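You operate a simulated robot arm through the tools that you are given. There is no shell and no other tool. Be economical: measure what you need, move in short steps, check, and stop when the job is done.

Carry out the task below with a simulated two-armed robot. There is one attempt and no reset: what you move stays moved.

Task
On the bench top behind the sleeve block, fold the rag in half, so that its two long edges meet.

Only the result counts: the job must be done as asked and must still hold three seconds after the hand-in. Knocking over, shifting, dropping, spilling or breaking anything else fails it. Flat cloth is picked up by pressing the open fingertips on it (5 to 10 N) and closing them slowly along it; thin cloth reads only 2 to 8 mm in the jaws.

Robot
Two 7-joint arms with two-finger parallel grippers on one trunk, on a base that drives. Base frame: it is fixed to the floor where the robot stands at the start and does not move with it; the origin is under the middle of the robot, x ahead of it, y to its left, z up; the surface under the hand at the start is at about z = 900. Readings come in mm, degrees, newtons and seconds.
The left shoulder is at the start at [70, 134, 1201], the right one opposite. With the tool pointing down near the work surface each hand reaches from about 180 to 640 mm from the robot's upright axis, wherever it stands, measured 20 degrees to its own side. Places, roughly: bench top behind the sleeve block [700, 100, 900]. Payload 1.57 kg a hand.
The TCP of each hand is the grasp point between the finger pads, 30 mm short of the fingertips. In the tool frame z runs along the fingers and y along their closing line. The gripper opens to 80 mm. The fingers are 17 mm wide and 12 mm thick; the gripper's body (40 by 82 mm) begins 80 mm behind the TCP.
Orientation is told as [roll, pitch, yaw] about the base's x, y, z axes, in that order, counted from this pose: with the fingers straight down and closing along the base's y, the tool's x points along the base's -x, its y along +y and its z along -z.

Tools
- The arms move only by the tool servo_tool. It takes "left_increments", "right_increments" or both (then of equal length, played together; a hand with none holds still); each is a list of rows, each a list of 7 numbers: the shift along the tool's x, y, z in m, then the turn, a rotation vector about the tool's x, y, z in degrees, then the closure, from 0 (fully open) to 1 (shut). In form: [[dx, dy, dz, ax, ay, az, fingers], ...]. A call has 1 to 12 rows; each row is the pose to reach, as a shift and turn from the pose commanded when the call began, along the tool's axes at that moment. A row lasts 0.2 s, in which the tool goes at most 50 mm and 8.6 degrees; a call with a longer step from one row to the next is refused whole, and so is a gripper value outside its range. A pose out of reach is approached as far as the arm can. The call stops where the force on the tool passes 40 N (or 10 N more than at its start, if that is more) or the arm is blocked; 0.2 s more then pass. The fingers move at their own pace (about 153 mm/s each) and stop on an object; they squeeze with about 29 N. The grip force told is the motor's: it shows also when the fingers shut on nothing. Time passes only in rows, and 0.2 s behind the last, so rows that repeat a pose let the fingers close. It gives the time, the measured TCP pose, the force on the tool (base axes), the opening and the grip force at its end, in the units of the frame above (readings bear some noise), with the torque about the TCP (base axes, N m) and any sound that the robot's microphone picked up.
- Cameras (640 x 400 px; columns grow to the right, rows downward): "scene" is now at [137.1, 7.8, 1431.5]; the picture's right is [0.10, -1.00, 0.00], its down [-0.57, -0.06, -0.82] and it looks along [0.81, 0.08, -0.57] (base axes); focal length 275 px, centre (320, 200). "left" rides on the left gripper at [72, 7, -122] in its tool frame; the picture's right is [-0.09, 1.00, 0.00], its down [-0.84, -0.08, -0.54] and it looks along [-0.54, -0.05, 0.84] (tool axes); focal length 238 px, centre (320, 200). "right" rides on the right gripper at [72, -7, -122] in its tool frame; the picture's right is [0.09, 1.00, 0.00], its down [-0.84, 0.08, -0.54] and it looks along [-0.54, 0.05, 0.84] (tool axes); focal length 238 px, centre (320, 200). There is no depth. A picture from a camera that has moved, and an enlarged one, comes with that camera's place and axes in the base frame and with its lens.
- camera(camera): a new picture of that camera. The clock stands still meanwhile.
- raise_lower(by): slides the trunk up (or, below 0, down) by that many mm; the arms and the scene camera ride with it, the base frame stays. It gives what a move gives, with no picture.
- steer(legs): drives the robot by 1 to 6 legs, each [ahead, left, turn to the left] in mm, mm and degrees, along the robot's own axes; the way and the turn of a leg run together, so that a leg with both is an arc; at most 1500 mm and 180 degrees a leg. The arms and the cameras ride along, it lands a little off, and it stops where it bumps. It gives what a move gives.
- head_to(pan, tilt): turns the head with the scene camera to pan (to the left, within 86 degrees either way) and tilt (down, from -29 to 69), counted from straight ahead of the robot. It gives what a move gives.
- close_up(camera, box): a new picture of the part [left, top, right, bottom] of that camera's present view, enlarged. The clock stands still meanwhile.
- finish_job(): hands the job in; it is judged then, once.

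Go step by step. Nothing tells you exact positions but the pictures and the camera data: compare them with the known pose of the tool, close in by small moves and look again before you grip or let go. The budget is 120 turns and 92 pictures, counting those below and the enlarged ones. Unless the task says otherwise, let go and move clear before handing in, and close with one line.

The tools are called after "Request:" as a command line: name --argument value ..., lists and objects as JSON in quotes. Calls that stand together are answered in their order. servo_tool: Moves the arms, as the interface text tells. Its arguments: {"type":"object","properties":{"left_increments":{"type":"array","items":{"type":"array","items":{"type":"number"}}},"right_increments":{"type":"array","items":{"type":"array","items":{"type":"number"}}}},"required":[]} The other tools are called the same way: raise_lower (by) slides the trunk up or down; steer (legs) drives the base; head_to (pan, tilt) turns the head that bears the scene camera; camera (camera) takes a picture; close_up (camera, box) takes an enlarged picture of a part of a camera's view; finish_job () hands the job in.

At the start:

```text
t: 0.0
left_tcp_pos: [429.3, 291.3, 1126.5]
left_tool_rot: [0.0, 0.0, 0.0]
left_contact_force: [0.3, 0.1, -0.4]
left_moment: [-0.02, 0.0, 0.01]
left_gripper_width: 79.9
left_gripper_force: 0.1
right_tcp_pos: [512.8, -136.8, 1148.3]
right_tool_rot: [0.0, 0.0, 0.0]
right_contact_force: [-0.9, -0.4, 1.0]
right_moment: [-0.01, -0.04, 0.01]
right_gripper_width: 80.1
right_gripper_force: 0.1
trunk travel left (down, up): [-775.0, 165.0]
robot x, y, heading: [0.7, -0.2, 0.2]
head pan, tilt: [5.5, 35.0]
```

scene: 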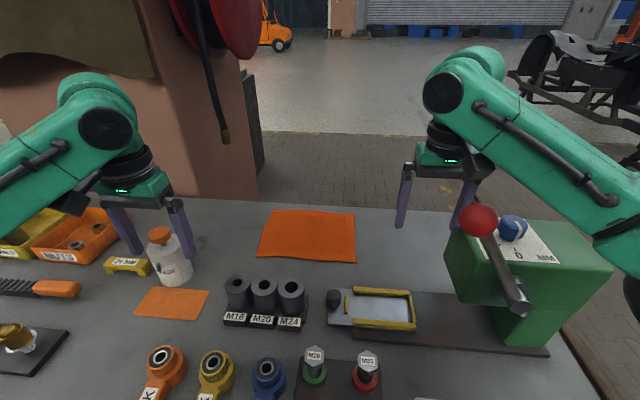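
right: 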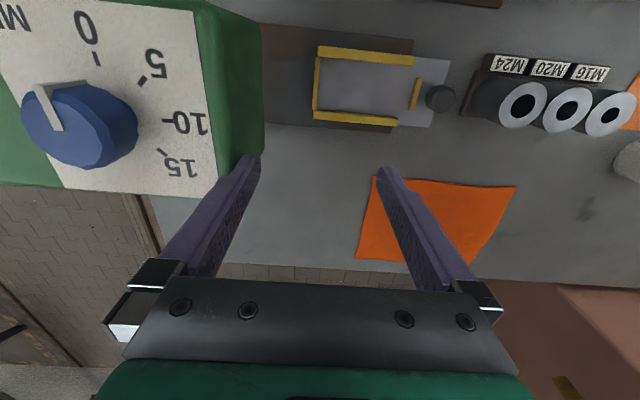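
left: 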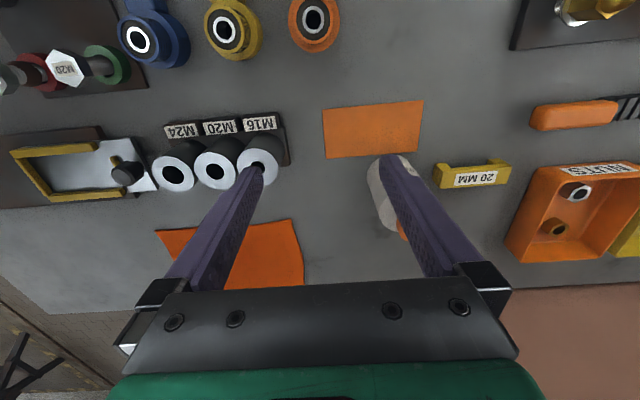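

I see the orange rag behind the sleeve block, at roughly x 620–825, y −40 to 225, so its long edges run along y. I'll look down to find the bench's front edge, and take an enlarged view of the rag.

Request:
close_up --camera "scene" --box '[200, 180, 440, 330]'

Request:
head_to --pan 0 --tilt 65

Request:
camera --camera "scene"

```text
2.67 times, centred on (320, 255) of scene
camera zoom: at [137.1, 7.8, 1431.5], right [0.1, -1.0, 0.0], down [-0.57, -0.06, -0.82], along [0.81, 0.08, -0.57], focal length 733 px, centre (320, 53)
```

zoom: 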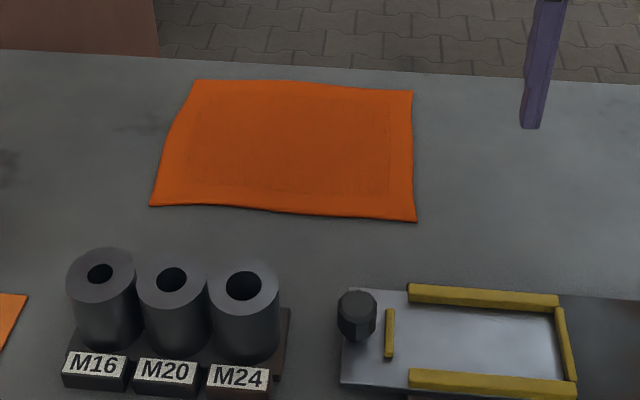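

```text
t: 0.9
left_tcp_pos: [430.7, 291.7, 1125.7]
left_tool_rot: [0.0, -0.1, 0.0]
left_contact_force: [-0.1, -0.3, -0.2]
left_moment: [0.02, 0.0, -0.03]
left_gripper_width: 79.9
left_gripper_force: 0.1
right_tcp_pos: [512.5, -136.6, 1148.1]
right_tool_rot: [0.0, 0.0, 0.1]
right_contact_force: [0.3, -1.1, -0.6]
right_moment: [0.0, 0.0, 0.0]
right_gripper_width: 79.8
right_gripper_force: 0.0
trunk travel left (down, up): [-775.0, 165.0]
robot x, y, heading: [0.7, 0.7, -0.0]
head pan, tilt: [0.0, 65.0]
```

```text
87 pictures are left
camera scene: at [110.2, -0.6, 1391.8], right [0.0, -1.0, 0.0], down [-0.91, 0.0, -0.42], along [0.42, 0.0, -0.91], focal length 275 px, centre (320, 200)
```

scene: 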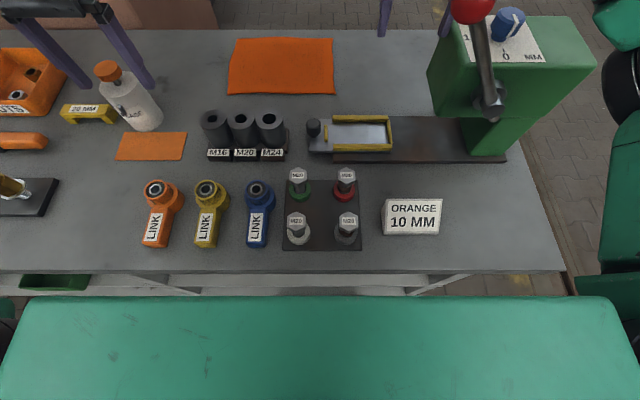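

The bench runs from about x 200 (front) to x 855 (rear), so the rag's far edge at about 825 is beyond reach from here. I'll move the left hand back and tilt its camera to see the gap between the base and the bench.

Request:
servo_tool --left_increments '[[0.04, 0.02, 0, 0, 4, 0, 0], [0.08, 0.04, 0, 0, 8, 0, 0], [0.12, 0.06, 0, 0, 12, 0, 0], [0.16, 0.08, 0, 0, 16, 0, 0], [0.2, 0.1, 0, 0, 20, 0, 0], [0.22, 0.12, 0, 0, 25, 0, 0], [0.22, 0.12, 0, 0, 25, 0, 0]]'

Request:
camera --camera "left"

Request:
head_to --pan -50 --tilt 25

Request:
camera --camera "scene"

```text
t: 2.5
left_tcp_pos: [290.1, 305.2, 1124.1]
left_tool_rot: [0.0, 25.2, 0.0]
left_contact_force: [-0.7, 0.6, -0.4]
left_moment: [-0.03, -0.03, 0.01]
left_gripper_width: 80.1
left_gripper_force: 0.0
left hand out of reach, approached as far as the arm can: row 3, 4, 5, 6, 7
right_tcp_pos: [511.4, -136.8, 1148.4]
right_tool_rot: [0.0, 0.0, 0.0]
right_contact_force: [-0.1, 0.4, -0.3]
right_moment: [-0.01, -0.02, 0.02]
right_gripper_width: 80.1
right_gripper_force: 0.0
trunk travel left (down, up): [-775.0, 165.0]
robot x, y, heading: [2.7, 6.0, -0.0]
head pan, tilt: [0.0, 65.0]
```

```text
86 pictures are left
camera left: at [274.0, 312.3, 1263.0], right [0.08, 1.0, -0.04], down [0.99, -0.08, 0.14], along [0.13, -0.05, -0.99], focal length 238 px, centre (320, 200)
```

left: 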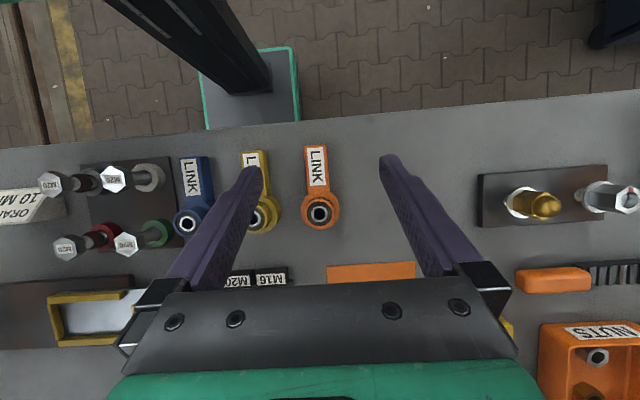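

```text
t: 3.7
left_tcp_pos: [289.9, 304.5, 1123.7]
left_tool_rot: [0.0, 24.9, -0.1]
left_contact_force: [-0.1, 0.1, 0.1]
left_moment: [-0.01, 0.01, 0.0]
left_gripper_width: 80.1
left_gripper_force: 0.1
right_tcp_pos: [513.5, -136.9, 1148.4]
right_tool_rot: [-0.1, 0.1, -0.1]
right_contact_force: [0.2, 0.0, -0.9]
right_moment: [-0.01, -0.01, 0.02]
right_gripper_width: 79.9
right_gripper_force: 0.1
trunk travel left (down, up): [-775.0, 165.0]
robot x, y, heading: [0.5, 0.5, -0.1]
head pan, tilt: [-50.0, 25.0]
```

```text
85 pictures are left
camera scene: at [108.7, -71.1, 1447.3], right [-0.77, -0.64, 0.0], down [-0.27, 0.32, -0.91], along [0.58, -0.69, -0.42], focal length 275 px, centre (320, 200)
```

scene: 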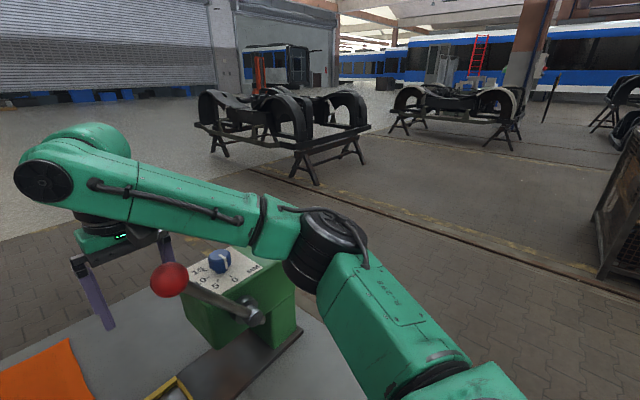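

The base already slips under the bench edge, so going forward gains little. Standing behind the bench would put the whole rag 230–435 mm away, so I'll check what stands back there, especially the pillar on the left.

Request:
head_to --pan 30 --tilt 20

Request:
camera --camera "scene"

Request:
head_to --pan -86 --tilt 35

Request:
camera --camera "scene"

```text
t: 5.3
left_tcp_pos: [289.1, 304.6, 1122.2]
left_tool_rot: [0.0, 25.0, 0.0]
left_contact_force: [-1.2, -0.3, 0.2]
left_moment: [-0.02, 0.0, 0.01]
left_gripper_width: 80.3
left_gripper_force: 0.0
right_tcp_pos: [512.0, -138.3, 1147.6]
right_tool_rot: [0.0, 0.1, 0.0]
right_contact_force: [-0.1, 0.7, 0.1]
right_moment: [-0.02, 0.02, -0.02]
right_gripper_width: 79.9
right_gripper_force: 0.0
trunk travel left (down, up): [-775.0, 165.0]
robot x, y, heading: [0.4, -0.5, 0.0]
head pan, tilt: [30.0, 20.0]
```

```text
84 pictures are left
camera scene: at [130.1, 45.8, 1455.4], right [0.5, -0.87, 0.0], down [-0.3, -0.17, -0.94], along [0.81, 0.47, -0.34], focal length 275 px, centre (320, 200)
```

scene: 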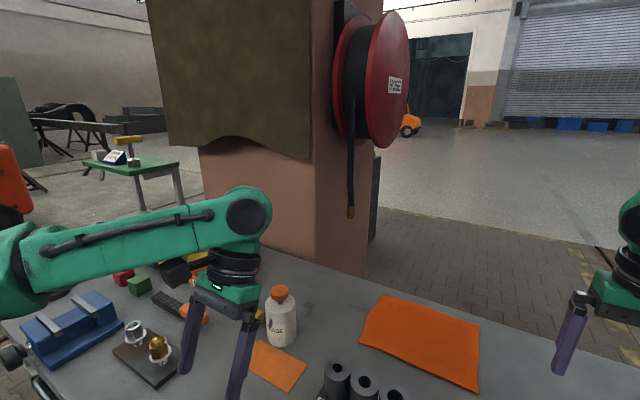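

```text
t: 7.2
left_tcp_pos: [289.3, 304.7, 1123.0]
left_tool_rot: [0.0, 25.0, 0.0]
left_contact_force: [-0.1, -0.4, -1.1]
left_moment: [0.01, 0.02, 0.02]
left_gripper_width: 80.2
left_gripper_force: 0.1
right_tcp_pos: [512.2, -137.5, 1146.9]
right_tool_rot: [0.0, 0.0, 0.0]
right_contact_force: [-0.2, 0.1, -0.3]
right_moment: [0.01, 0.0, -0.01]
right_gripper_width: 79.9
right_gripper_force: 0.0
trunk travel left (down, up): [-775.0, 165.0]
robot x, y, heading: [2.3, -0.6, 0.0]
head pan, tilt: [-85.9, 35.0]
```

```text
83 pictures are left
camera scene: at [55.7, -88.5, 1431.6], right [-1.0, -0.07, 0.0], down [-0.04, 0.57, -0.82], along [0.06, -0.82, -0.57], focal length 275 px, centre (320, 200)
```

scene: 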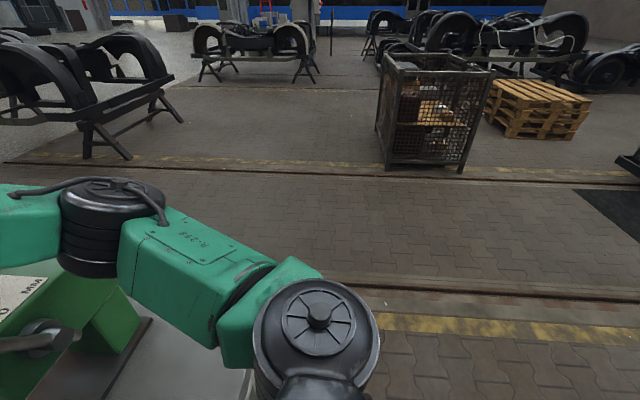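

The lever's red ball triangulates to about (383, −143, 1240), right behind the right hand, and the pillar behind the bench leaves little elbow room there. So I'll work from the front: raise the trunk and right hand clear of the ball, back off, and look under the bench.

Request:
raise_lower --by 160

Request:
servo_tool --right_increments '[[0, 0, -0.03, 0, 0, 0, 0], [0, 0, -0.06, 0, 0, 0, 0], [0, 0, -0.08, 0, 0, 0, 0], [0, 0, -0.08, 0, 0, 0, 0]]'

Request:
head_to --pan -20 --tilt 50

Request:
camera --camera "scene"

```text
t: 9.0
left_tcp_pos: [288.7, 304.3, 1283.2]
left_tool_rot: [0.0, 25.0, 0.0]
left_contact_force: [-0.3, -0.5, 0.1]
left_moment: [0.04, 0.0, -0.07]
left_gripper_width: 79.9
left_gripper_force: 0.0
right_tcp_pos: [512.3, -137.4, 1307.2]
right_tool_rot: [0.0, 0.0, -0.1]
right_contact_force: [1.1, 0.2, 0.9]
right_moment: [0.01, 0.05, -0.04]
right_gripper_width: 80.0
right_gripper_force: 0.1
trunk travel left (down, up): [-935.0, 5.0]
robot x, y, heading: [0.9, -2.0, 0.0]
head pan, tilt: [-85.9, 35.0]
```

```text
t: 10.0
left_tcp_pos: [288.7, 305.3, 1282.9]
left_tool_rot: [0.0, 25.0, -0.1]
left_contact_force: [-0.3, 0.3, 0.0]
left_moment: [0.02, -0.02, 0.03]
left_gripper_width: 80.0
left_gripper_force: 0.2
right_tcp_pos: [513.5, -137.3, 1388.0]
right_tool_rot: [-0.1, 0.0, -0.1]
right_contact_force: [0.6, 0.2, 0.0]
right_moment: [0.03, 0.03, -0.02]
right_gripper_width: 80.0
right_gripper_force: 0.1
trunk travel left (down, up): [-935.0, 5.0]
robot x, y, heading: [-0.9, -1.3, 0.0]
head pan, tilt: [-85.9, 35.0]
```

```text
t: 11.4
left_tcp_pos: [289.3, 304.3, 1282.7]
left_tool_rot: [-0.1, 25.0, -0.1]
left_contact_force: [0.4, 0.1, -0.1]
left_moment: [0.02, 0.01, 0.02]
left_gripper_width: 80.1
left_gripper_force: 0.1
right_tcp_pos: [512.7, -137.9, 1387.7]
right_tool_rot: [0.0, 0.0, 0.0]
right_contact_force: [0.1, 0.5, 0.3]
right_moment: [0.03, 0.02, 0.0]
right_gripper_width: 80.1
right_gripper_force: 0.1
trunk travel left (down, up): [-935.0, 5.0]
robot x, y, heading: [1.6, -1.4, 0.0]
head pan, tilt: [-20.0, 50.0]
```

```text
82 pictures are left
camera scene: at [121.8, -27.1, 1569.9], right [-0.34, -0.94, 0.0], down [-0.72, 0.26, -0.64], along [0.6, -0.22, -0.77], focal length 275 px, centre (320, 200)
```

scene: 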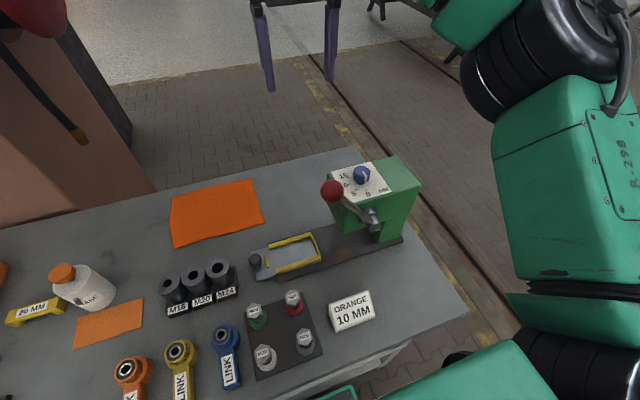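

The ball position is confirmed at about (400, −150, 1230), with the machine top at about 1165, and both hands are above it. I'll back off 500 mm and look under the bench.

Request:
steer --legs '[[-500, 0, 0]]'

Request:
head_to --pan 0 --tilt 60

Request:
camera --camera "scene"

Request:
camera --camera "left"

```text
t: 14.4
left_tcp_pos: [-211.0, 304.1, 1282.9]
left_tool_rot: [0.0, 25.1, 0.0]
left_contact_force: [0.3, 0.8, -0.1]
left_moment: [0.04, 0.03, 0.01]
left_gripper_width: 80.0
left_gripper_force: 0.0
right_tcp_pos: [13.1, -137.3, 1385.5]
right_tool_rot: [0.0, 0.0, 0.1]
right_contact_force: [0.3, 0.0, 0.0]
right_moment: [0.04, 0.03, 0.0]
right_gripper_width: 79.7
right_gripper_force: 0.0
trunk travel left (down, up): [-935.0, 5.0]
robot x, y, heading: [-502.3, 0.2, 0.1]
head pan, tilt: [-20.0, 50.0]
```

```text
t: 15.2
left_tcp_pos: [-213.7, 305.0, 1282.7]
left_tool_rot: [0.0, 25.0, 0.1]
left_contact_force: [-0.4, -0.7, 1.1]
left_moment: [0.0, 0.02, -0.01]
left_gripper_width: 80.0
left_gripper_force: 0.0
right_tcp_pos: [11.0, -137.6, 1388.9]
right_tool_rot: [-0.1, 0.0, -0.1]
right_contact_force: [-0.2, 0.0, -0.4]
right_moment: [0.02, -0.02, 0.02]
right_gripper_width: 80.1
right_gripper_force: 0.0
trunk travel left (down, up): [-935.0, 5.0]
robot x, y, heading: [-499.9, 0.7, -0.0]
head pan, tilt: [0.0, 60.0]
```

```text
81 pictures are left
camera scene: at [-386.6, -0.8, 1557.3], right [0.0, -1.0, 0.0], down [-0.87, 0.0, -0.5], along [0.5, 0.0, -0.87], focal length 275 px, centre (320, 200)
```

scene: 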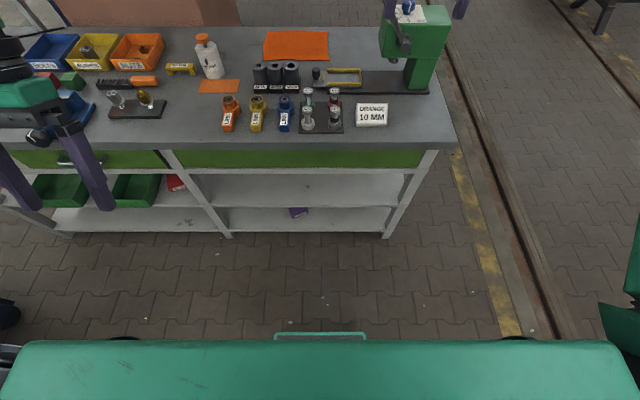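

```text
80 pictures are left
camera left: at [-228.3, 312.2, 1423.0], right [0.08, 1.0, -0.04], down [0.99, -0.08, 0.14], along [0.13, -0.05, -0.99], focal length 238 px, centre (320, 200)
```

left: 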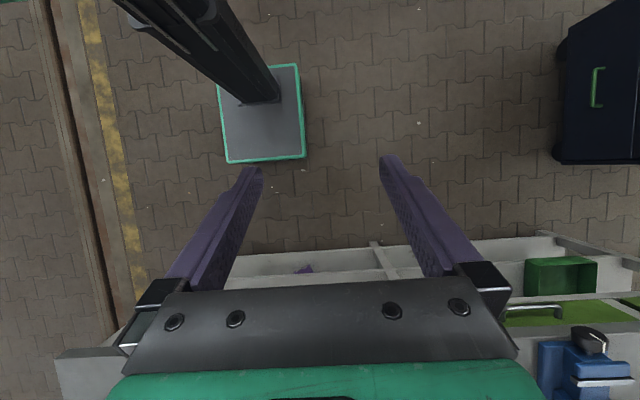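

The base already stood about 25 mm from the bench legs, so it can't go further forward. I'll drive around the right end, where the floor is clear, and look at the rear side.

Request:
steer --legs '[[0, -1150, 0], [1500, 0, 0], [350, 0, 0], [0, 0, 120]]'

Request:
head_to --pan 0 --tilt 25

Request:
camera --camera "scene"

```text
t: 35.0
left_tcp_pos: [931.3, -1063.7, 1284.2]
left_tool_rot: [0.1, 25.0, 120.6]
left_contact_force: [0.1, 0.0, -0.6]
left_moment: [-0.01, -0.02, -0.01]
left_gripper_width: 80.1
left_gripper_force: 0.2
right_tcp_pos: [1199.2, -645.2, 1387.5]
right_tool_rot: [0.0, 0.0, 120.6]
right_contact_force: [-0.4, 0.3, 0.1]
right_moment: [-0.03, 0.0, 0.0]
right_gripper_width: 80.0
right_gripper_force: 0.2
trunk travel left (down, up): [-935.0, 5.0]
robot x, y, heading: [1340.4, -1155.8, 120.6]
head pan, tilt: [0.0, 60.0]
```

```text
t: 36.0
left_tcp_pos: [930.7, -1062.8, 1282.9]
left_tool_rot: [0.0, 25.1, 120.6]
left_contact_force: [0.2, 0.1, 0.3]
left_moment: [0.01, 0.03, -0.01]
left_gripper_width: 80.1
left_gripper_force: 0.1
right_tcp_pos: [1197.7, -645.2, 1387.4]
right_tool_rot: [-0.1, 0.0, 120.6]
right_contact_force: [0.6, 0.6, 0.3]
right_moment: [-0.01, 0.01, -0.01]
right_gripper_width: 80.1
right_gripper_force: 0.2
trunk travel left (down, up): [-935.0, 5.0]
robot x, y, heading: [1337.5, -1157.6, 120.7]
head pan, tilt: [0.0, 25.0]
```

```text
79 pictures are left
camera scene: at [1266.9, -1035.5, 1607.3], right [0.86, 0.51, 0.0], down [0.22, -0.36, -0.91], along [-0.46, 0.78, -0.42], focal length 275 px, centre (320, 200)
```

scene: 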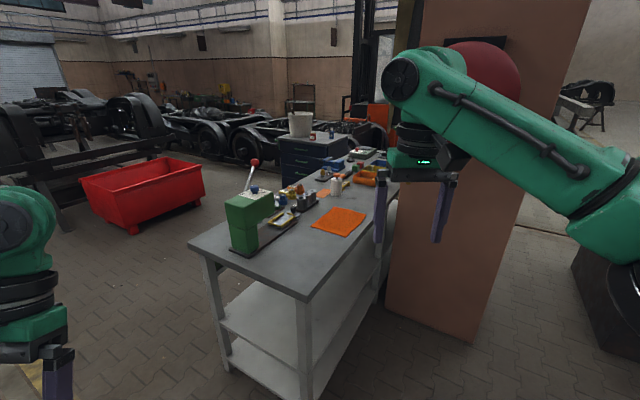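

From here the pillar's face is at y≈550 (x 900–1500), and the floor behind the bench is clear. I'll turn to face the bench, approach to x≈1130, stop short of the final y, and check.

Request:
steer --legs '[[0, 0, 59.3], [0, -700, 0], [205, 0, 0]]'

Request:
head_to --pan -40 --tilt 25

Request:
camera --camera "scene"

```text
t: 43.7
left_tcp_pos: [855.2, -748.9, 1283.9]
left_tool_rot: [-0.1, 24.8, 179.4]
left_contact_force: [0.8, 0.5, 0.4]
left_moment: [0.01, 0.02, 0.01]
left_gripper_width: 80.0
left_gripper_force: 0.1
right_tcp_pos: [636.6, -304.5, 1390.0]
right_tool_rot: [0.0, -0.3, 179.3]
right_contact_force: [0.6, 0.2, -0.2]
right_moment: [0.01, 0.03, 0.01]
right_gripper_width: 80.1
right_gripper_force: 0.1
trunk travel left (down, up): [-935.0, 5.0]
robot x, y, heading: [1142.6, -446.7, 179.6]
head pan, tilt: [0.0, 25.0]
```

```text
t: 44.7
left_tcp_pos: [849.6, -748.7, 1283.0]
left_tool_rot: [0.1, 25.0, 179.4]
left_contact_force: [-0.1, 0.1, 0.2]
left_moment: [0.01, -0.04, 0.03]
left_gripper_width: 80.1
left_gripper_force: 0.0
right_tcp_pos: [630.6, -303.9, 1387.8]
right_tool_rot: [0.0, 0.0, 179.3]
right_contact_force: [-0.2, 0.2, -0.2]
right_moment: [-0.01, 0.01, 0.03]
right_gripper_width: 79.8
right_gripper_force: 0.0
trunk travel left (down, up): [-935.0, 5.0]
robot x, y, heading: [1147.2, -444.8, 179.5]
head pan, tilt: [-40.0, 25.0]
```

```text
78 pictures are left
camera scene: at [1021.2, -387.3, 1607.3], right [0.65, 0.76, 0.0], down [0.32, -0.27, -0.91], along [-0.69, 0.59, -0.42], focal length 275 px, centre (320, 200)
```

scene: 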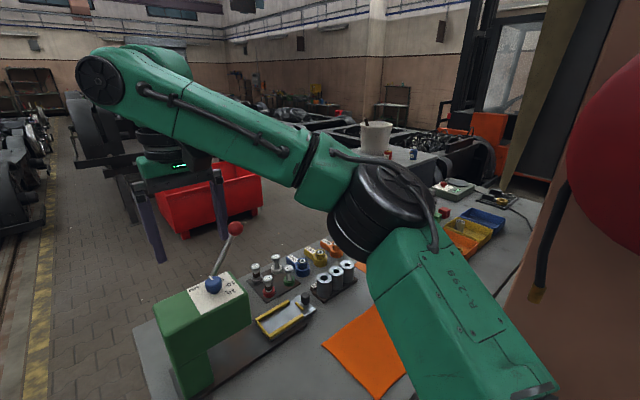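

The hose nozzle hangs at about (970, 410), so I want the right elbow to stay below y≈350. Standing at about (1150, −160), turned 20° to the right, should put both rag edges in reach with room for the elbow.

Request:
steer --legs '[[0, -285, 0], [0, 0, -19.5]]'

Request:
head_to --pan -5 --tilt 58

Request:
camera --camera "scene"

```text
t: 47.8
left_tcp_pos: [768.8, -350.8, 1282.4]
left_tool_rot: [0.0, 25.0, 160.0]
left_contact_force: [0.6, 0.0, -0.1]
left_moment: [0.01, -0.01, -0.01]
left_gripper_width: 80.1
left_gripper_force: 0.0
right_tcp_pos: [711.0, 141.1, 1387.3]
right_tool_rot: [0.0, -0.1, 160.1]
right_contact_force: [0.4, 0.7, 0.2]
right_moment: [-0.01, 0.0, 0.01]
right_gripper_width: 80.0
right_gripper_force: 0.0
trunk travel left (down, up): [-935.0, 5.0]
robot x, y, heading: [1147.8, -161.3, 159.7]
head pan, tilt: [-40.0, 25.0]
```

```text
t: 48.8
left_tcp_pos: [770.4, -349.7, 1283.3]
left_tool_rot: [0.2, 25.0, 160.0]
left_contact_force: [1.1, 0.5, -0.2]
left_moment: [0.0, 0.0, -0.04]
left_gripper_width: 80.0
left_gripper_force: 0.1
right_tcp_pos: [710.8, 142.2, 1389.1]
right_tool_rot: [0.0, 0.0, 160.0]
right_contact_force: [0.8, -0.3, -0.1]
right_moment: [-0.01, 0.01, 0.04]
right_gripper_width: 80.0
right_gripper_force: 0.1
trunk travel left (down, up): [-935.0, 5.0]
robot x, y, heading: [1142.8, -161.3, 160.1]
head pan, tilt: [-5.0, 58.0]
```

```text
77 pictures are left
camera scene: at [1035.4, -117.2, 1559.7], right [0.42, 0.91, 0.0], down [0.77, -0.36, -0.53], along [-0.48, 0.22, -0.85], focal length 275 px, centre (320, 200)
```

scene: 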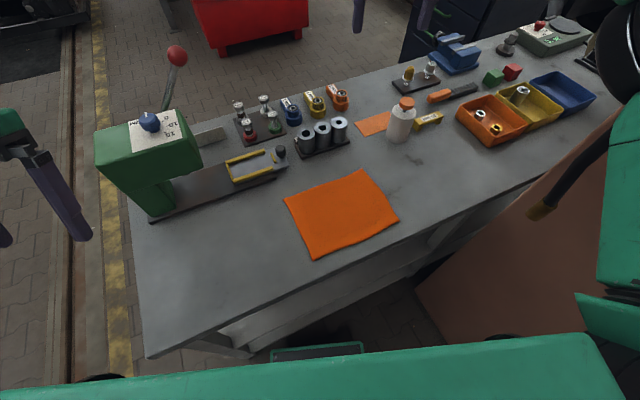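

Now the rag is well in view, with corners near (625,−35), (620,216), (796,228), (811,−24), so its far long edge at x≈803 is now the one closest to me. I'll lower the trunk back to working height and straighten the hands.

Request:
raise_lower --by -150

Request:
servo_tool --left_increments '[[0, 0, 0, 0, -8, 0, 0], [0, 0, 0, 0, -16, 0, 0], [0, 0, 0, 0, -25, 0, 0], [0, 0, 0, 0, -25, 0, 0]]' --right_increments '[[0, 0, 0, 0, 0, -8, 0], [0, 0, 0, 0, 0, -16, 0], [0, 0, 0, 0, 0, -20, 0], [0, 0, 0, 0, 0, -20, 0]]'

Request:
close_up --camera "scene" --box '[240, 150, 432, 270]'

```text
t: 50.5
left_tcp_pos: [770.0, -350.3, 1132.7]
left_tool_rot: [0.0, 24.9, 160.0]
left_contact_force: [0.4, -0.6, 0.4]
left_moment: [0.04, 0.02, 0.0]
left_gripper_width: 80.1
left_gripper_force: 0.1
right_tcp_pos: [709.8, 141.5, 1238.9]
right_tool_rot: [-0.1, 0.1, 160.0]
right_contact_force: [0.3, -0.5, -0.6]
right_moment: [0.01, 0.03, 0.0]
right_gripper_width: 79.8
right_gripper_force: 0.0
trunk travel left (down, up): [-785.0, 155.0]
robot x, y, heading: [1142.8, -165.4, 160.1]
head pan, tilt: [-5.0, 58.0]
```

```text
refused: row 3 steps farther than a row can; nothing moved
```

```text
3.33 times, centred on (336, 210) of scene
camera zoom: at [1035.3, -117.4, 1409.7], right [0.42, 0.91, 0.0], down [0.77, -0.36, -0.53], along [-0.48, 0.22, -0.85], focal length 916 px, centre (267, 167)
```

zoom: 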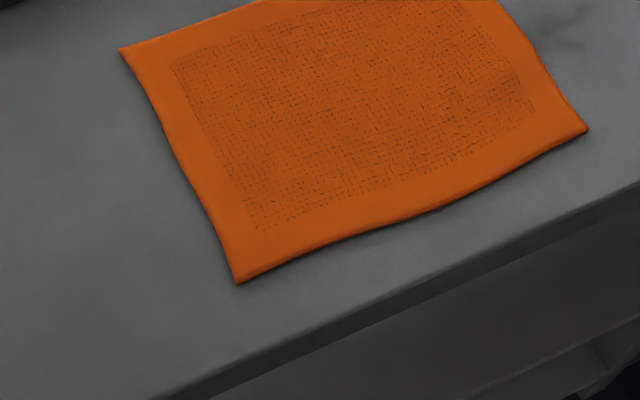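

The edge near me runs along x≈812 (y −35 to 223), and the far edge is at x≈613. I'll redo the straightening with smaller steps.

Request:
servo_tool --left_increments '[[0, 0, 0, 0, -8, 0, 0], [0, 0, 0, 0, -16, 0, 0], [0, 0, 0, 0, -24, 0, 0], [0, 0, 0, 0, -25, 0, 0]]' --right_increments '[[0, 0, 0, 0, 0, -8, 0.4], [0, 0, 0, 0, 0, -16, 0.4], [0, 0, 0, 0, 0, -20, 0.4], [0, 0, 0, 0, 0, -20, 0.4]]'

Request:
servo_tool --left_increments '[[0, 0, 0, 0, 0, -8, 0.4], [0, 0, 0, 0, 0, -16, 0.4], [0, 0, 0, 0, 0, -20, 0.4], [0, 0, 0, 0, 0, -20, 0.4]]'

```text
t: 51.5
left_tcp_pos: [763.7, -340.3, 1131.5]
left_tool_rot: [-0.9, 0.4, 159.8]
left_contact_force: [-0.5, 0.0, -0.2]
left_moment: [-0.02, -0.01, 0.02]
left_gripper_width: 80.2
left_gripper_force: 0.1
left hand out of reach, approached as far as the arm can: row 1, 2, 3, 4
right_tcp_pos: [711.6, 141.7, 1237.8]
right_tool_rot: [0.0, 0.0, -180.1]
right_contact_force: [0.0, -0.4, -0.7]
right_moment: [-0.01, -0.01, 0.02]
right_gripper_width: 47.9
right_gripper_force: 0.1
trunk travel left (down, up): [-785.0, 155.0]
robot x, y, heading: [1145.9, -162.6, 160.0]
head pan, tilt: [-5.0, 58.0]
```

```text
t: 52.5
left_tcp_pos: [764.0, -339.0, 1133.0]
left_tool_rot: [0.0, 0.1, -180.0]
left_contact_force: [-0.7, -0.1, 0.0]
left_moment: [0.03, 0.04, -0.01]
left_gripper_width: 48.0
left_gripper_force: 0.0
right_tcp_pos: [710.8, 142.1, 1238.2]
right_tool_rot: [0.0, 0.1, 180.0]
right_contact_force: [0.5, 0.7, 0.6]
right_moment: [-0.03, 0.01, 0.02]
right_gripper_width: 48.3
right_gripper_force: 0.0
trunk travel left (down, up): [-785.0, 155.0]
robot x, y, heading: [1145.7, -163.3, 160.2]
head pan, tilt: [-5.0, 58.0]
```

Both hands point straight down with the fingers closing along y. I'll bring them above the near edge at z≈1000.

Request:
servo_tool --left_increments '[[0.004, -0.038, 0, 0, 0, 0, 0.4], [0.009, -0.076, 0.01, 0, 0, 0, 0.4], [0.013, -0.114, 0.03, 0, 0, 0, 0.4], [0.017, -0.152, 0.05, 0, 0, 0, 0.4], [0.022, -0.19, 0.07, 0, 0, 0, 0.4], [0.026, -0.228, 0.09, 0, 0, 0, 0.4], [0.03, -0.266, 0.11, 0, 0, 0, 0.4], [0.035, -0.304, 0.125, 0, 0, 0, 0.4], [0.039, -0.339, 0.133, 0, 0, 0, 0.4], [0.039, -0.339, 0.133, 0, 0, 0, 0.4]]' --right_increments '[[0.01, -0.005, 0.027, 0, 0, 0, 0.4], [0.02, -0.01, 0.054, 0, 0, 0, 0.4], [0.03, -0.016, 0.08, 0, 0, 0, 0.4], [0.04, -0.021, 0.106, 0, 0, 0, 0.4], [0.05, -0.027, 0.132, 0, 0, 0, 0.4], [0.06, -0.032, 0.158, 0, 0, 0, 0.4], [0.07, -0.037, 0.185, 0, 0, 0, 0.4], [0.08, -0.042, 0.212, 0, 0, 0, 0.4], [0.091, -0.048, 0.238, 0, 0, 0, 0.4], [0.091, -0.048, 0.238, 0, 0, 0, 0.4]]'

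Request:
camera --camera "scene"

Request:
camera --camera "right"

Request:
camera --camera "left"

```text
t: 54.7
left_tcp_pos: [803.0, -0.6, 1000.3]
left_tool_rot: [0.1, 0.0, -180.0]
left_contact_force: [-0.3, 0.8, -0.4]
left_moment: [0.01, 0.02, 0.0]
left_gripper_width: 47.9
left_gripper_force: 0.1
right_tcp_pos: [802.2, 189.5, 1000.8]
right_tool_rot: [-0.1, 0.0, 180.0]
right_contact_force: [-0.4, -0.3, 0.3]
right_moment: [0.01, -0.02, 0.01]
right_gripper_width: 48.0
right_gripper_force: 0.0
trunk travel left (down, up): [-785.0, 155.0]
robot x, y, heading: [1146.2, -163.2, 160.1]
head pan, tilt: [-5.0, 58.0]
```

```text
75 pictures are left
camera scene: at [1034.8, -118.5, 1409.7], right [0.42, 0.91, 0.0], down [0.77, -0.36, -0.53], along [-0.48, 0.23, -0.85], focal length 275 px, centre (320, 200)
```

scene: 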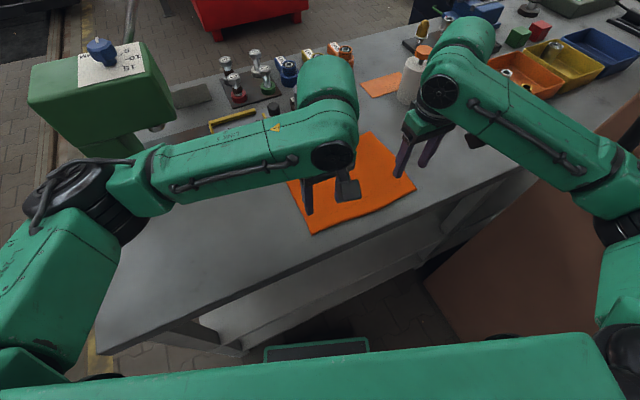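

```text
74 pictures are left
camera right: at [872.6, 196.0, 1122.5], right [0.09, -1.0, 0.0], down [-0.84, -0.08, 0.54], along [-0.54, -0.05, -0.84], focal length 238 px, centre (320, 200)
```

right: 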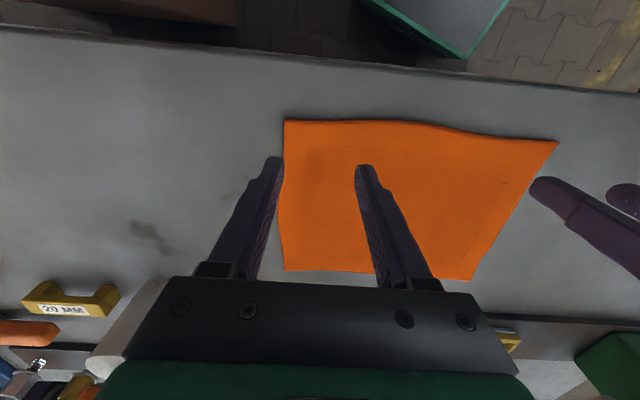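

```text
73 pictures are left
camera left: at [874.5, -6.7, 1120.5], right [-0.09, -1.0, 0.0], down [-0.84, 0.08, 0.54], along [-0.54, 0.05, -0.84], focal length 238 px, centre (320, 200)
```

left: 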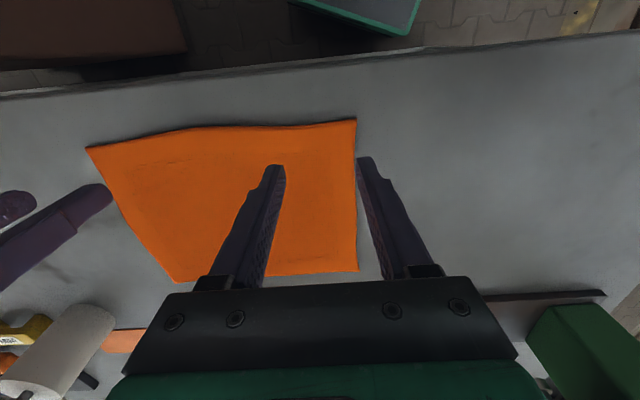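

The rag is pinned down: x 615–815, y −35 to 222. I'll shift the hands to y=180 and y=8, then descend to just above the cloth.

Request:
servo_tool --left_increments '[[0, -0.008, 0.02, 0, 0, 0, 0.4], [0, -0.008, 0.045, 0, 0, 0, 0.4], [0, -0.008, 0.065, 0, 0, 0, 0.4], [0, -0.008, 0.065, 0, 0, 0, 0.4]]' --right_increments '[[0, 0.009, 0.02, 0, 0, 0, 0.4], [0, 0.009, 0.045, 0, 0, 0, 0.4], [0, 0.009, 0.065, 0, 0, 0, 0.4], [0, 0.009, 0.065, 0, 0, 0, 0.4]]'

Request:
servo_tool --left_increments '[[0, 0, 0.003, 0, 0, 0, 0.4], [0, 0, 0.005, 0, 0, 0, 0.4]]' --right_increments '[[0, 0, 0.003, 0, 0, 0, 0.4], [0, 0, 0.005, 0, 0, 0, 0.4]]'

Request:
camera --camera "right"

Request:
camera --camera "left"

```text
t: 55.7
left_tcp_pos: [803.7, 7.6, 933.4]
left_tool_rot: [-0.1, -0.1, 180.0]
left_contact_force: [-0.7, -0.8, 5.9]
left_moment: [0.01, 0.04, -0.02]
left_gripper_width: 47.9
left_gripper_force: 0.1
right_tcp_pos: [803.4, 181.4, 934.8]
right_tool_rot: [0.0, 0.0, 180.0]
right_contact_force: [-0.3, -0.2, 0.9]
right_moment: [0.01, -0.02, -0.02]
right_gripper_width: 48.0
right_gripper_force: 0.0
trunk travel left (down, up): [-785.0, 155.0]
robot x, y, heading: [1145.5, -164.1, 159.9]
head pan, tilt: [-5.0, 58.0]
```

```text
t: 56.3
left_tcp_pos: [805.1, 8.2, 932.5]
left_tool_rot: [-0.6, -0.4, -180.1]
left_contact_force: [-6.5, 2.6, 34.8]
left_moment: [-0.26, 0.26, -0.05]
left_gripper_width: 47.7
left_gripper_force: 0.0
right_tcp_pos: [803.6, 179.4, 934.3]
right_tool_rot: [-0.2, -0.3, 179.9]
right_contact_force: [-2.8, 1.4, 12.0]
right_moment: [-0.02, 0.06, -0.04]
right_gripper_width: 48.0
right_gripper_force: 0.0
trunk travel left (down, up): [-785.0, 155.0]
robot x, y, heading: [1145.9, -161.0, 159.9]
head pan, tilt: [-5.0, 58.0]
```

```text
72 pictures are left
camera right: at [875.7, 186.2, 1054.8], right [0.09, -1.0, 0.0], down [-0.83, -0.08, 0.55], along [-0.55, -0.05, -0.84], focal length 238 px, centre (320, 200)
```

right: 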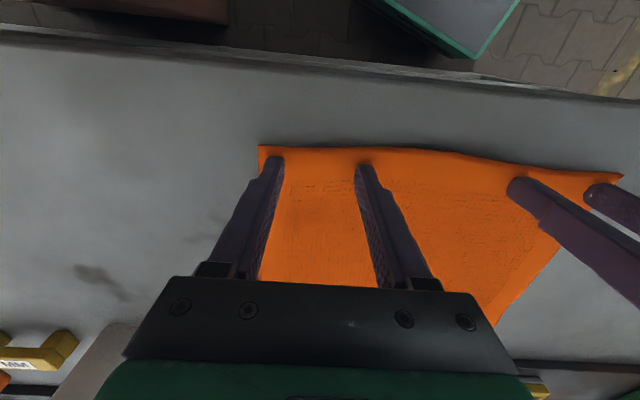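

```text
71 pictures are left
camera left: at [876.3, 0.5, 1053.2], right [-0.09, -1.0, -0.01], down [-0.83, 0.07, 0.55], along [-0.55, 0.06, -0.84], focal length 238 px, centre (320, 200)
```

left: 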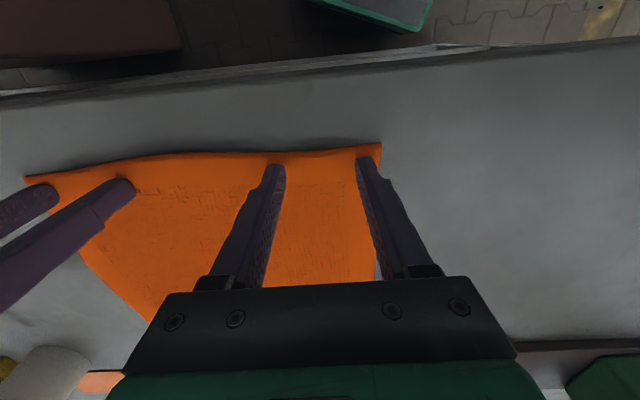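

Both tips sit on the cloth just inside the edge. I'll ease both hands to about 7–10 N, and then check before closing.

Request:
servo_tool --left_increments '[[0, 0, -0.0033, 0, 0, 0, 0.4], [0, 0, -0.0033, 0, 0, 0, 0.4]]' --right_increments '[[0, 0, -0.0004, 0, 0, 0, 0.4], [0, 0, -0.0004, 0, 0, 0, 0.4]]'

```text
t: 56.9
left_tcp_pos: [806.6, 6.4, 932.2]
left_tool_rot: [0.0, -0.2, 179.9]
left_contact_force: [-3.9, 3.1, 22.7]
left_moment: [0.12, 0.14, 0.0]
left_gripper_width: 47.5
left_gripper_force: 0.0
right_tcp_pos: [804.5, 180.2, 932.8]
right_tool_rot: [-0.1, -0.4, 180.0]
right_contact_force: [-3.2, 1.6, 20.4]
right_moment: [-0.06, 0.07, 0.0]
right_gripper_width: 47.5
right_gripper_force: 0.2
trunk travel left (down, up): [-785.0, 155.0]
robot x, y, heading: [1147.3, -162.5, 160.1]
head pan, tilt: [-5.0, 58.0]
```

Still a bit heavy at about 20 N, so I'll ease up more.

Request:
servo_tool --left_increments '[[0, 0, -0.002, 0, 0, 0, 0.4], [0, 0, -0.002, 0, 0, 0, 0.4], [0, 0, -0.002, 0, 0, 0, 0.4]]' --right_increments '[[0, 0, -0.0016, 0, 0, 0, 0.4], [0, 0, -0.0016, 0, 0, 0, 0.4], [0, 0, -0.0016, 0, 0, 0, 0.4]]'

```text
t: 57.7
left_tcp_pos: [806.7, 6.6, 934.0]
left_tool_rot: [-0.1, -0.1, 180.0]
left_contact_force: [1.4, 1.8, 5.9]
left_moment: [0.06, 0.0, -0.01]
left_gripper_width: 48.1
left_gripper_force: 0.0
right_tcp_pos: [803.2, 179.7, 932.1]
right_tool_rot: [0.0, -0.2, 180.1]
right_contact_force: [-4.1, 1.4, 16.9]
right_moment: [-0.01, 0.1, 0.02]
right_gripper_width: 48.1
right_gripper_force: 0.0
trunk travel left (down, up): [-785.0, 155.0]
robot x, y, heading: [1145.8, -161.6, 160.1]
head pan, tilt: [-5.0, 58.0]
```

Left is at 6 N and right at about 17 N. I'll trim the right slightly and close both slowly.

Request:
servo_tool --left_increments '[[0, 0, 0, 0, 0, 0, 0.42], [0, 0, 0, 0, 0, 0, 0.47], [0, 0, 0, 0, 0, 0, 0.52], [0, 0, 0, 0, 0, 0, 0.57], [0, 0, 0, 0, 0, 0, 0.62], [0, 0, 0, 0, 0, 0, 0.67], [0, 0, 0, 0, 0, 0, 0.72], [0, 0, 0, 0, 0, 0, 0.77], [0, 0, 0, 0, 0, 0, 0.83], [0, 0, 0, 0, 0, 0, 0.9], [0, 0, 0, 0, 0, 0, 1], [0, 0, 0, 0, 0, 0, 1]]' --right_increments '[[0, 0, -0.001, 0, 0, 0, 0.4], [0, 0, -0.001, 0, 0, 0, 0.45], [0, 0, -0.001, 0, 0, 0, 0.5], [0, 0, -0.001, 0, 0, 0, 0.55], [0, 0, -0.001, 0, 0, 0, 0.6], [0, 0, -0.001, 0, 0, 0, 0.65], [0, 0, -0.001, 0, 0, 0, 0.7], [0, 0, -0.001, 0, 0, 0, 0.77], [0, 0, -0.001, 0, 0, 0, 0.83], [0, 0, -0.001, 0, 0, 0, 0.9], [0, 0, -0.001, 0, 0, 0, 1], [0, 0, -0.001, 0, 0, 0, 1]]'

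Request:
camera --camera "right"

Request:
camera --camera "left"

```text
t: 60.3
left_tcp_pos: [803.9, 7.5, 934.3]
left_tool_rot: [-0.1, -0.1, 180.0]
left_contact_force: [-0.8, 1.4, 3.0]
left_moment: [0.04, 0.02, 0.0]
left_gripper_width: 0.0
left_gripper_force: 21.5
right_tcp_pos: [803.4, 179.3, 933.0]
right_tool_rot: [0.0, -0.1, 180.0]
right_contact_force: [-0.2, -2.7, 7.6]
right_moment: [-0.02, -0.02, 0.01]
right_gripper_width: 4.6
right_gripper_force: 25.5
trunk travel left (down, up): [-785.0, 155.0]
robot x, y, heading: [1145.8, -159.8, 160.1]
head pan, tilt: [-5.0, 58.0]
```

```text
70 pictures are left
camera right: at [874.5, 186.7, 1055.5], right [0.09, -1.0, 0.0], down [-0.84, -0.08, 0.54], along [-0.54, -0.05, -0.84], focal length 238 px, centre (320, 200)
```

right: 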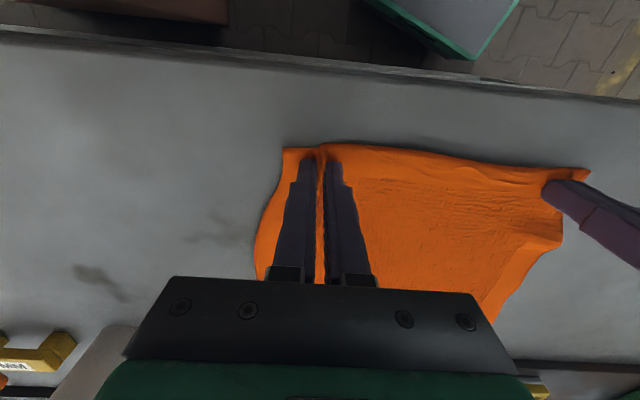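

```text
69 pictures are left
camera left: at [875.6, 0.7, 1055.0], right [-0.09, -1.0, 0.0], down [-0.84, 0.08, 0.54], along [-0.54, 0.05, -0.84], focal length 238 px, centre (320, 200)
```

left: 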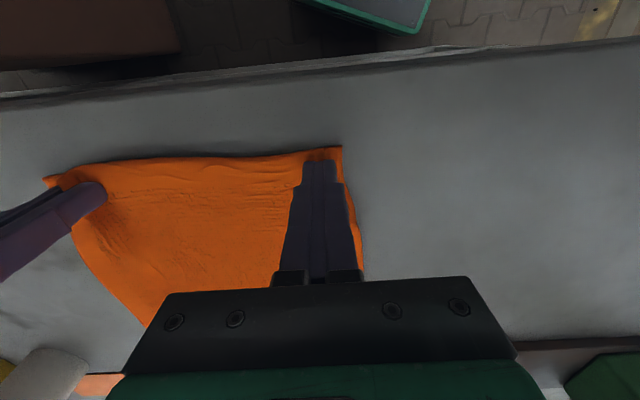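

The right hand has the cloth (4.6 mm), but the left slipped because its pressure was too light. I'll lift the left, shift it 26 mm inward, open it, and press again.

Request:
servo_tool --left_increments '[[0, 0, -0.015, 0, 0, 0, 1], [0, -0.026, -0.015, 0, 0, 0, 0.4], [0, -0.026, -0.015, 0, 0, 0, 0.4], [0, -0.026, -0.004, 0, 0, 0, 0.4], [0, -0.026, 0.0006, 0, 0, 0, 0.4], [0, -0.026, 0.0006, 0, 0, 0, 0.4], [0, -0.026, 0.0006, 0, 0, 0, 0.4]]'

Request:
camera --camera "left"

```text
t: 61.9
left_tcp_pos: [803.8, 32.2, 933.0]
left_tool_rot: [-0.1, 0.0, 180.0]
left_contact_force: [-0.8, 0.7, 9.2]
left_moment: [0.01, 0.03, -0.01]
left_gripper_width: 48.0
left_gripper_force: 0.1
right_tcp_pos: [804.4, 180.7, 933.4]
right_tool_rot: [-0.1, -0.1, 179.9]
right_contact_force: [-0.9, 1.2, 6.8]
right_moment: [0.06, -0.01, 0.03]
right_gripper_width: 4.8
right_gripper_force: 25.1
trunk travel left (down, up): [-785.0, 155.0]
robot x, y, heading: [1145.5, -162.1, 160.0]
head pan, tilt: [-5.0, 58.0]
```

```text
68 pictures are left
camera left: at [875.7, 26.7, 1054.5], right [-0.09, -1.0, 0.0], down [-0.84, 0.08, 0.54], along [-0.54, 0.05, -0.84], focal length 238 px, centre (320, 200)
```

left: 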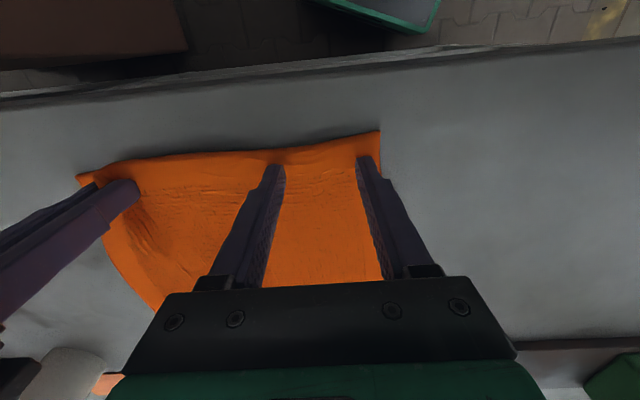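

The left is at 9 N, with both fingertips on the cloth. I'll close slowly with a touch more press.

Request:
servo_tool --left_increments '[[0, 0, 0.0003, 0, 0, 0, 0.42], [0, 0, 0.0005, 0, 0, 0, 0.47], [0, 0, 0.0005, 0, 0, 0, 0.52], [0, 0, 0.0005, 0, 0, 0, 0.57], [0, 0, 0.0005, 0, 0, 0, 0.62], [0, 0, 0.0005, 0, 0, 0, 0.67], [0, 0, 0.0005, 0, 0, 0, 0.72], [0, 0, 0.0005, 0, 0, 0, 0.77], [0, 0, 0.0005, 0, 0, 0, 0.83], [0, 0, 0.0005, 0, 0, 0, 0.9], [0, 0, 0.0005, 0, 0, 0, 1], [0, 0, 0.0005, 0, 0, 0, 1]]'

Request:
camera --camera "left"

```text
t: 64.5
left_tcp_pos: [805.4, 33.3, 934.4]
left_tool_rot: [-0.3, -0.1, 180.0]
left_contact_force: [-1.1, 14.6, 17.9]
left_moment: [0.54, 0.03, 0.13]
left_gripper_width: 7.2
left_gripper_force: 26.6
right_tcp_pos: [803.0, 180.0, 933.4]
right_tool_rot: [0.0, -0.2, -179.9]
right_contact_force: [-0.8, -13.9, 5.4]
right_moment: [-0.4, 0.01, -0.1]
right_gripper_width: 4.7
right_gripper_force: 24.7
trunk travel left (down, up): [-785.0, 155.0]
robot x, y, heading: [1144.9, -164.2, 159.8]
head pan, tilt: [-5.0, 58.0]
```

```text
67 pictures are left
camera left: at [876.5, 26.9, 1054.8], right [-0.09, -1.0, 0.0], down [-0.84, 0.08, 0.54], along [-0.54, 0.05, -0.84], focal length 238 px, centre (320, 200)
```

left: 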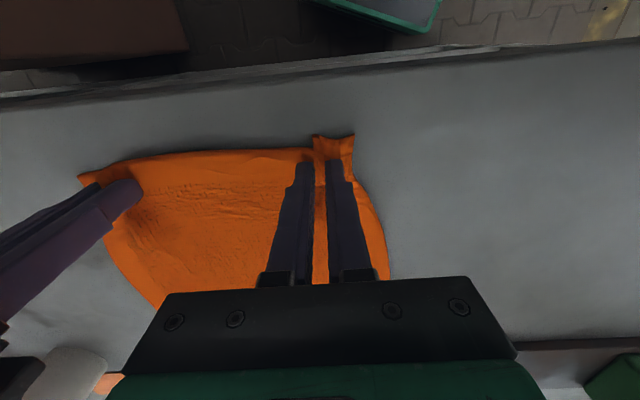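

Both hands hold the cloth (7.2 and 4.7 mm) and it's taut between them. I'll bring the hands 3 mm closer, then carry the edge along a low arc, first to the top above the fold line at x≈715.

Request:
servo_tool --left_increments '[[-0.001, -0.003, -0.0125, 0, 0, 0, 1], [-0.004, -0.003, -0.0247, 0, 0, 0, 1], [-0.0097, -0.003, -0.0363, 0, 0, 0, 1], [-0.017, -0.003, -0.047, 0, 0, 0, 1], [-0.026, -0.003, -0.0566, 0, 0, 0, 1], [-0.0367, -0.003, -0.0647, 0, 0, 0, 1], [-0.0486, -0.003, -0.0713, 0, 0, 0, 1], [-0.0615, -0.003, -0.0761, 0, 0, 0, 1], [-0.0751, -0.003, -0.079, 0, 0, 0, 1], [-0.089, -0.003, -0.08, 0, 0, 0, 1]]' --right_increments '[[-0.001, 0.003, -0.0125, 0, 0, 0, 1], [-0.004, 0.003, -0.0247, 0, 0, 0, 1], [-0.0097, 0.003, -0.0363, 0, 0, 0, 1], [-0.017, 0.003, -0.047, 0, 0, 0, 1], [-0.026, 0.003, -0.0566, 0, 0, 0, 1], [-0.0367, 0.003, -0.0647, 0, 0, 0, 1], [-0.0486, 0.003, -0.0713, 0, 0, 0, 1], [-0.0615, 0.003, -0.0761, 0, 0, 0, 1], [-0.0751, 0.003, -0.079, 0, 0, 0, 1], [-0.089, 0.003, -0.08, 0, 0, 0, 1]]'

Request:
camera --camera "right"

Request:
camera --camera "left"

Request:
camera --camera "scene"

```text
t: 66.7
left_tcp_pos: [714.9, 36.0, 1011.2]
left_tool_rot: [0.0, 0.2, 180.0]
left_contact_force: [0.0, 6.4, 0.0]
left_moment: [0.22, 0.02, 0.11]
left_gripper_width: 3.9
left_gripper_force: 24.6
right_tcp_pos: [712.1, 178.4, 1012.9]
right_tool_rot: [0.0, 0.1, 180.0]
right_contact_force: [0.4, -7.2, -0.2]
right_moment: [-0.22, -0.01, -0.1]
right_gripper_width: 4.1
right_gripper_force: 25.2
trunk travel left (down, up): [-785.0, 155.0]
robot x, y, heading: [1146.9, -162.4, 160.0]
head pan, tilt: [-5.0, 58.0]
```

```text
66 pictures are left
camera right: at [783.4, 184.7, 1134.9], right [0.09, -1.0, 0.0], down [-0.84, -0.08, 0.54], along [-0.54, -0.05, -0.84], focal length 238 px, centre (320, 200)
```

right: 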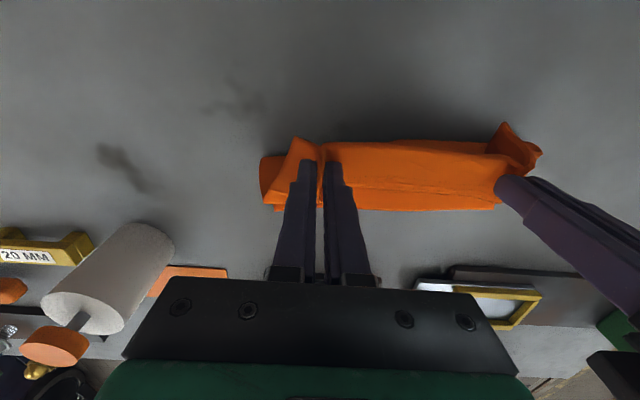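

```text
65 pictures are left
camera left: at [784.3, 30.5, 1132.9], right [-0.09, -1.0, 0.0], down [-0.84, 0.08, 0.54], along [-0.54, 0.05, -0.84], focal length 238 px, centre (320, 200)
```

left: 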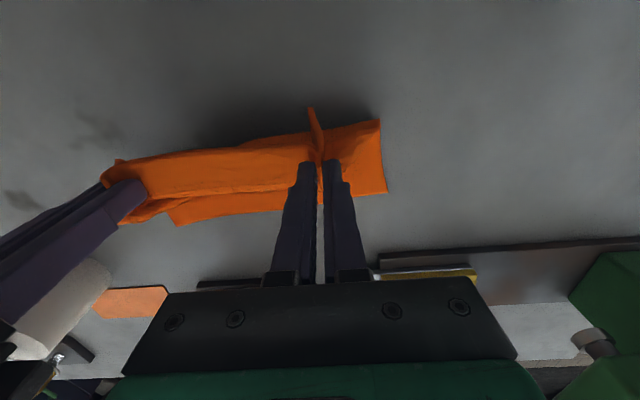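

```text
64 pictures are left
camera scene: at [1034.0, -117.4, 1409.5], right [0.42, 0.91, 0.0], down [0.77, -0.36, -0.53], along [-0.48, 0.22, -0.85], focal length 275 px, centre (320, 200)
```

scene: 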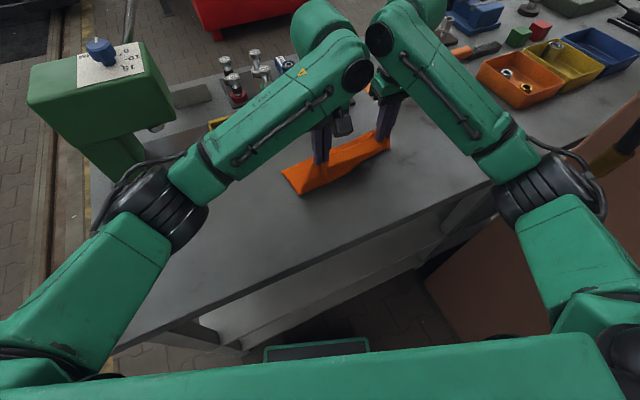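

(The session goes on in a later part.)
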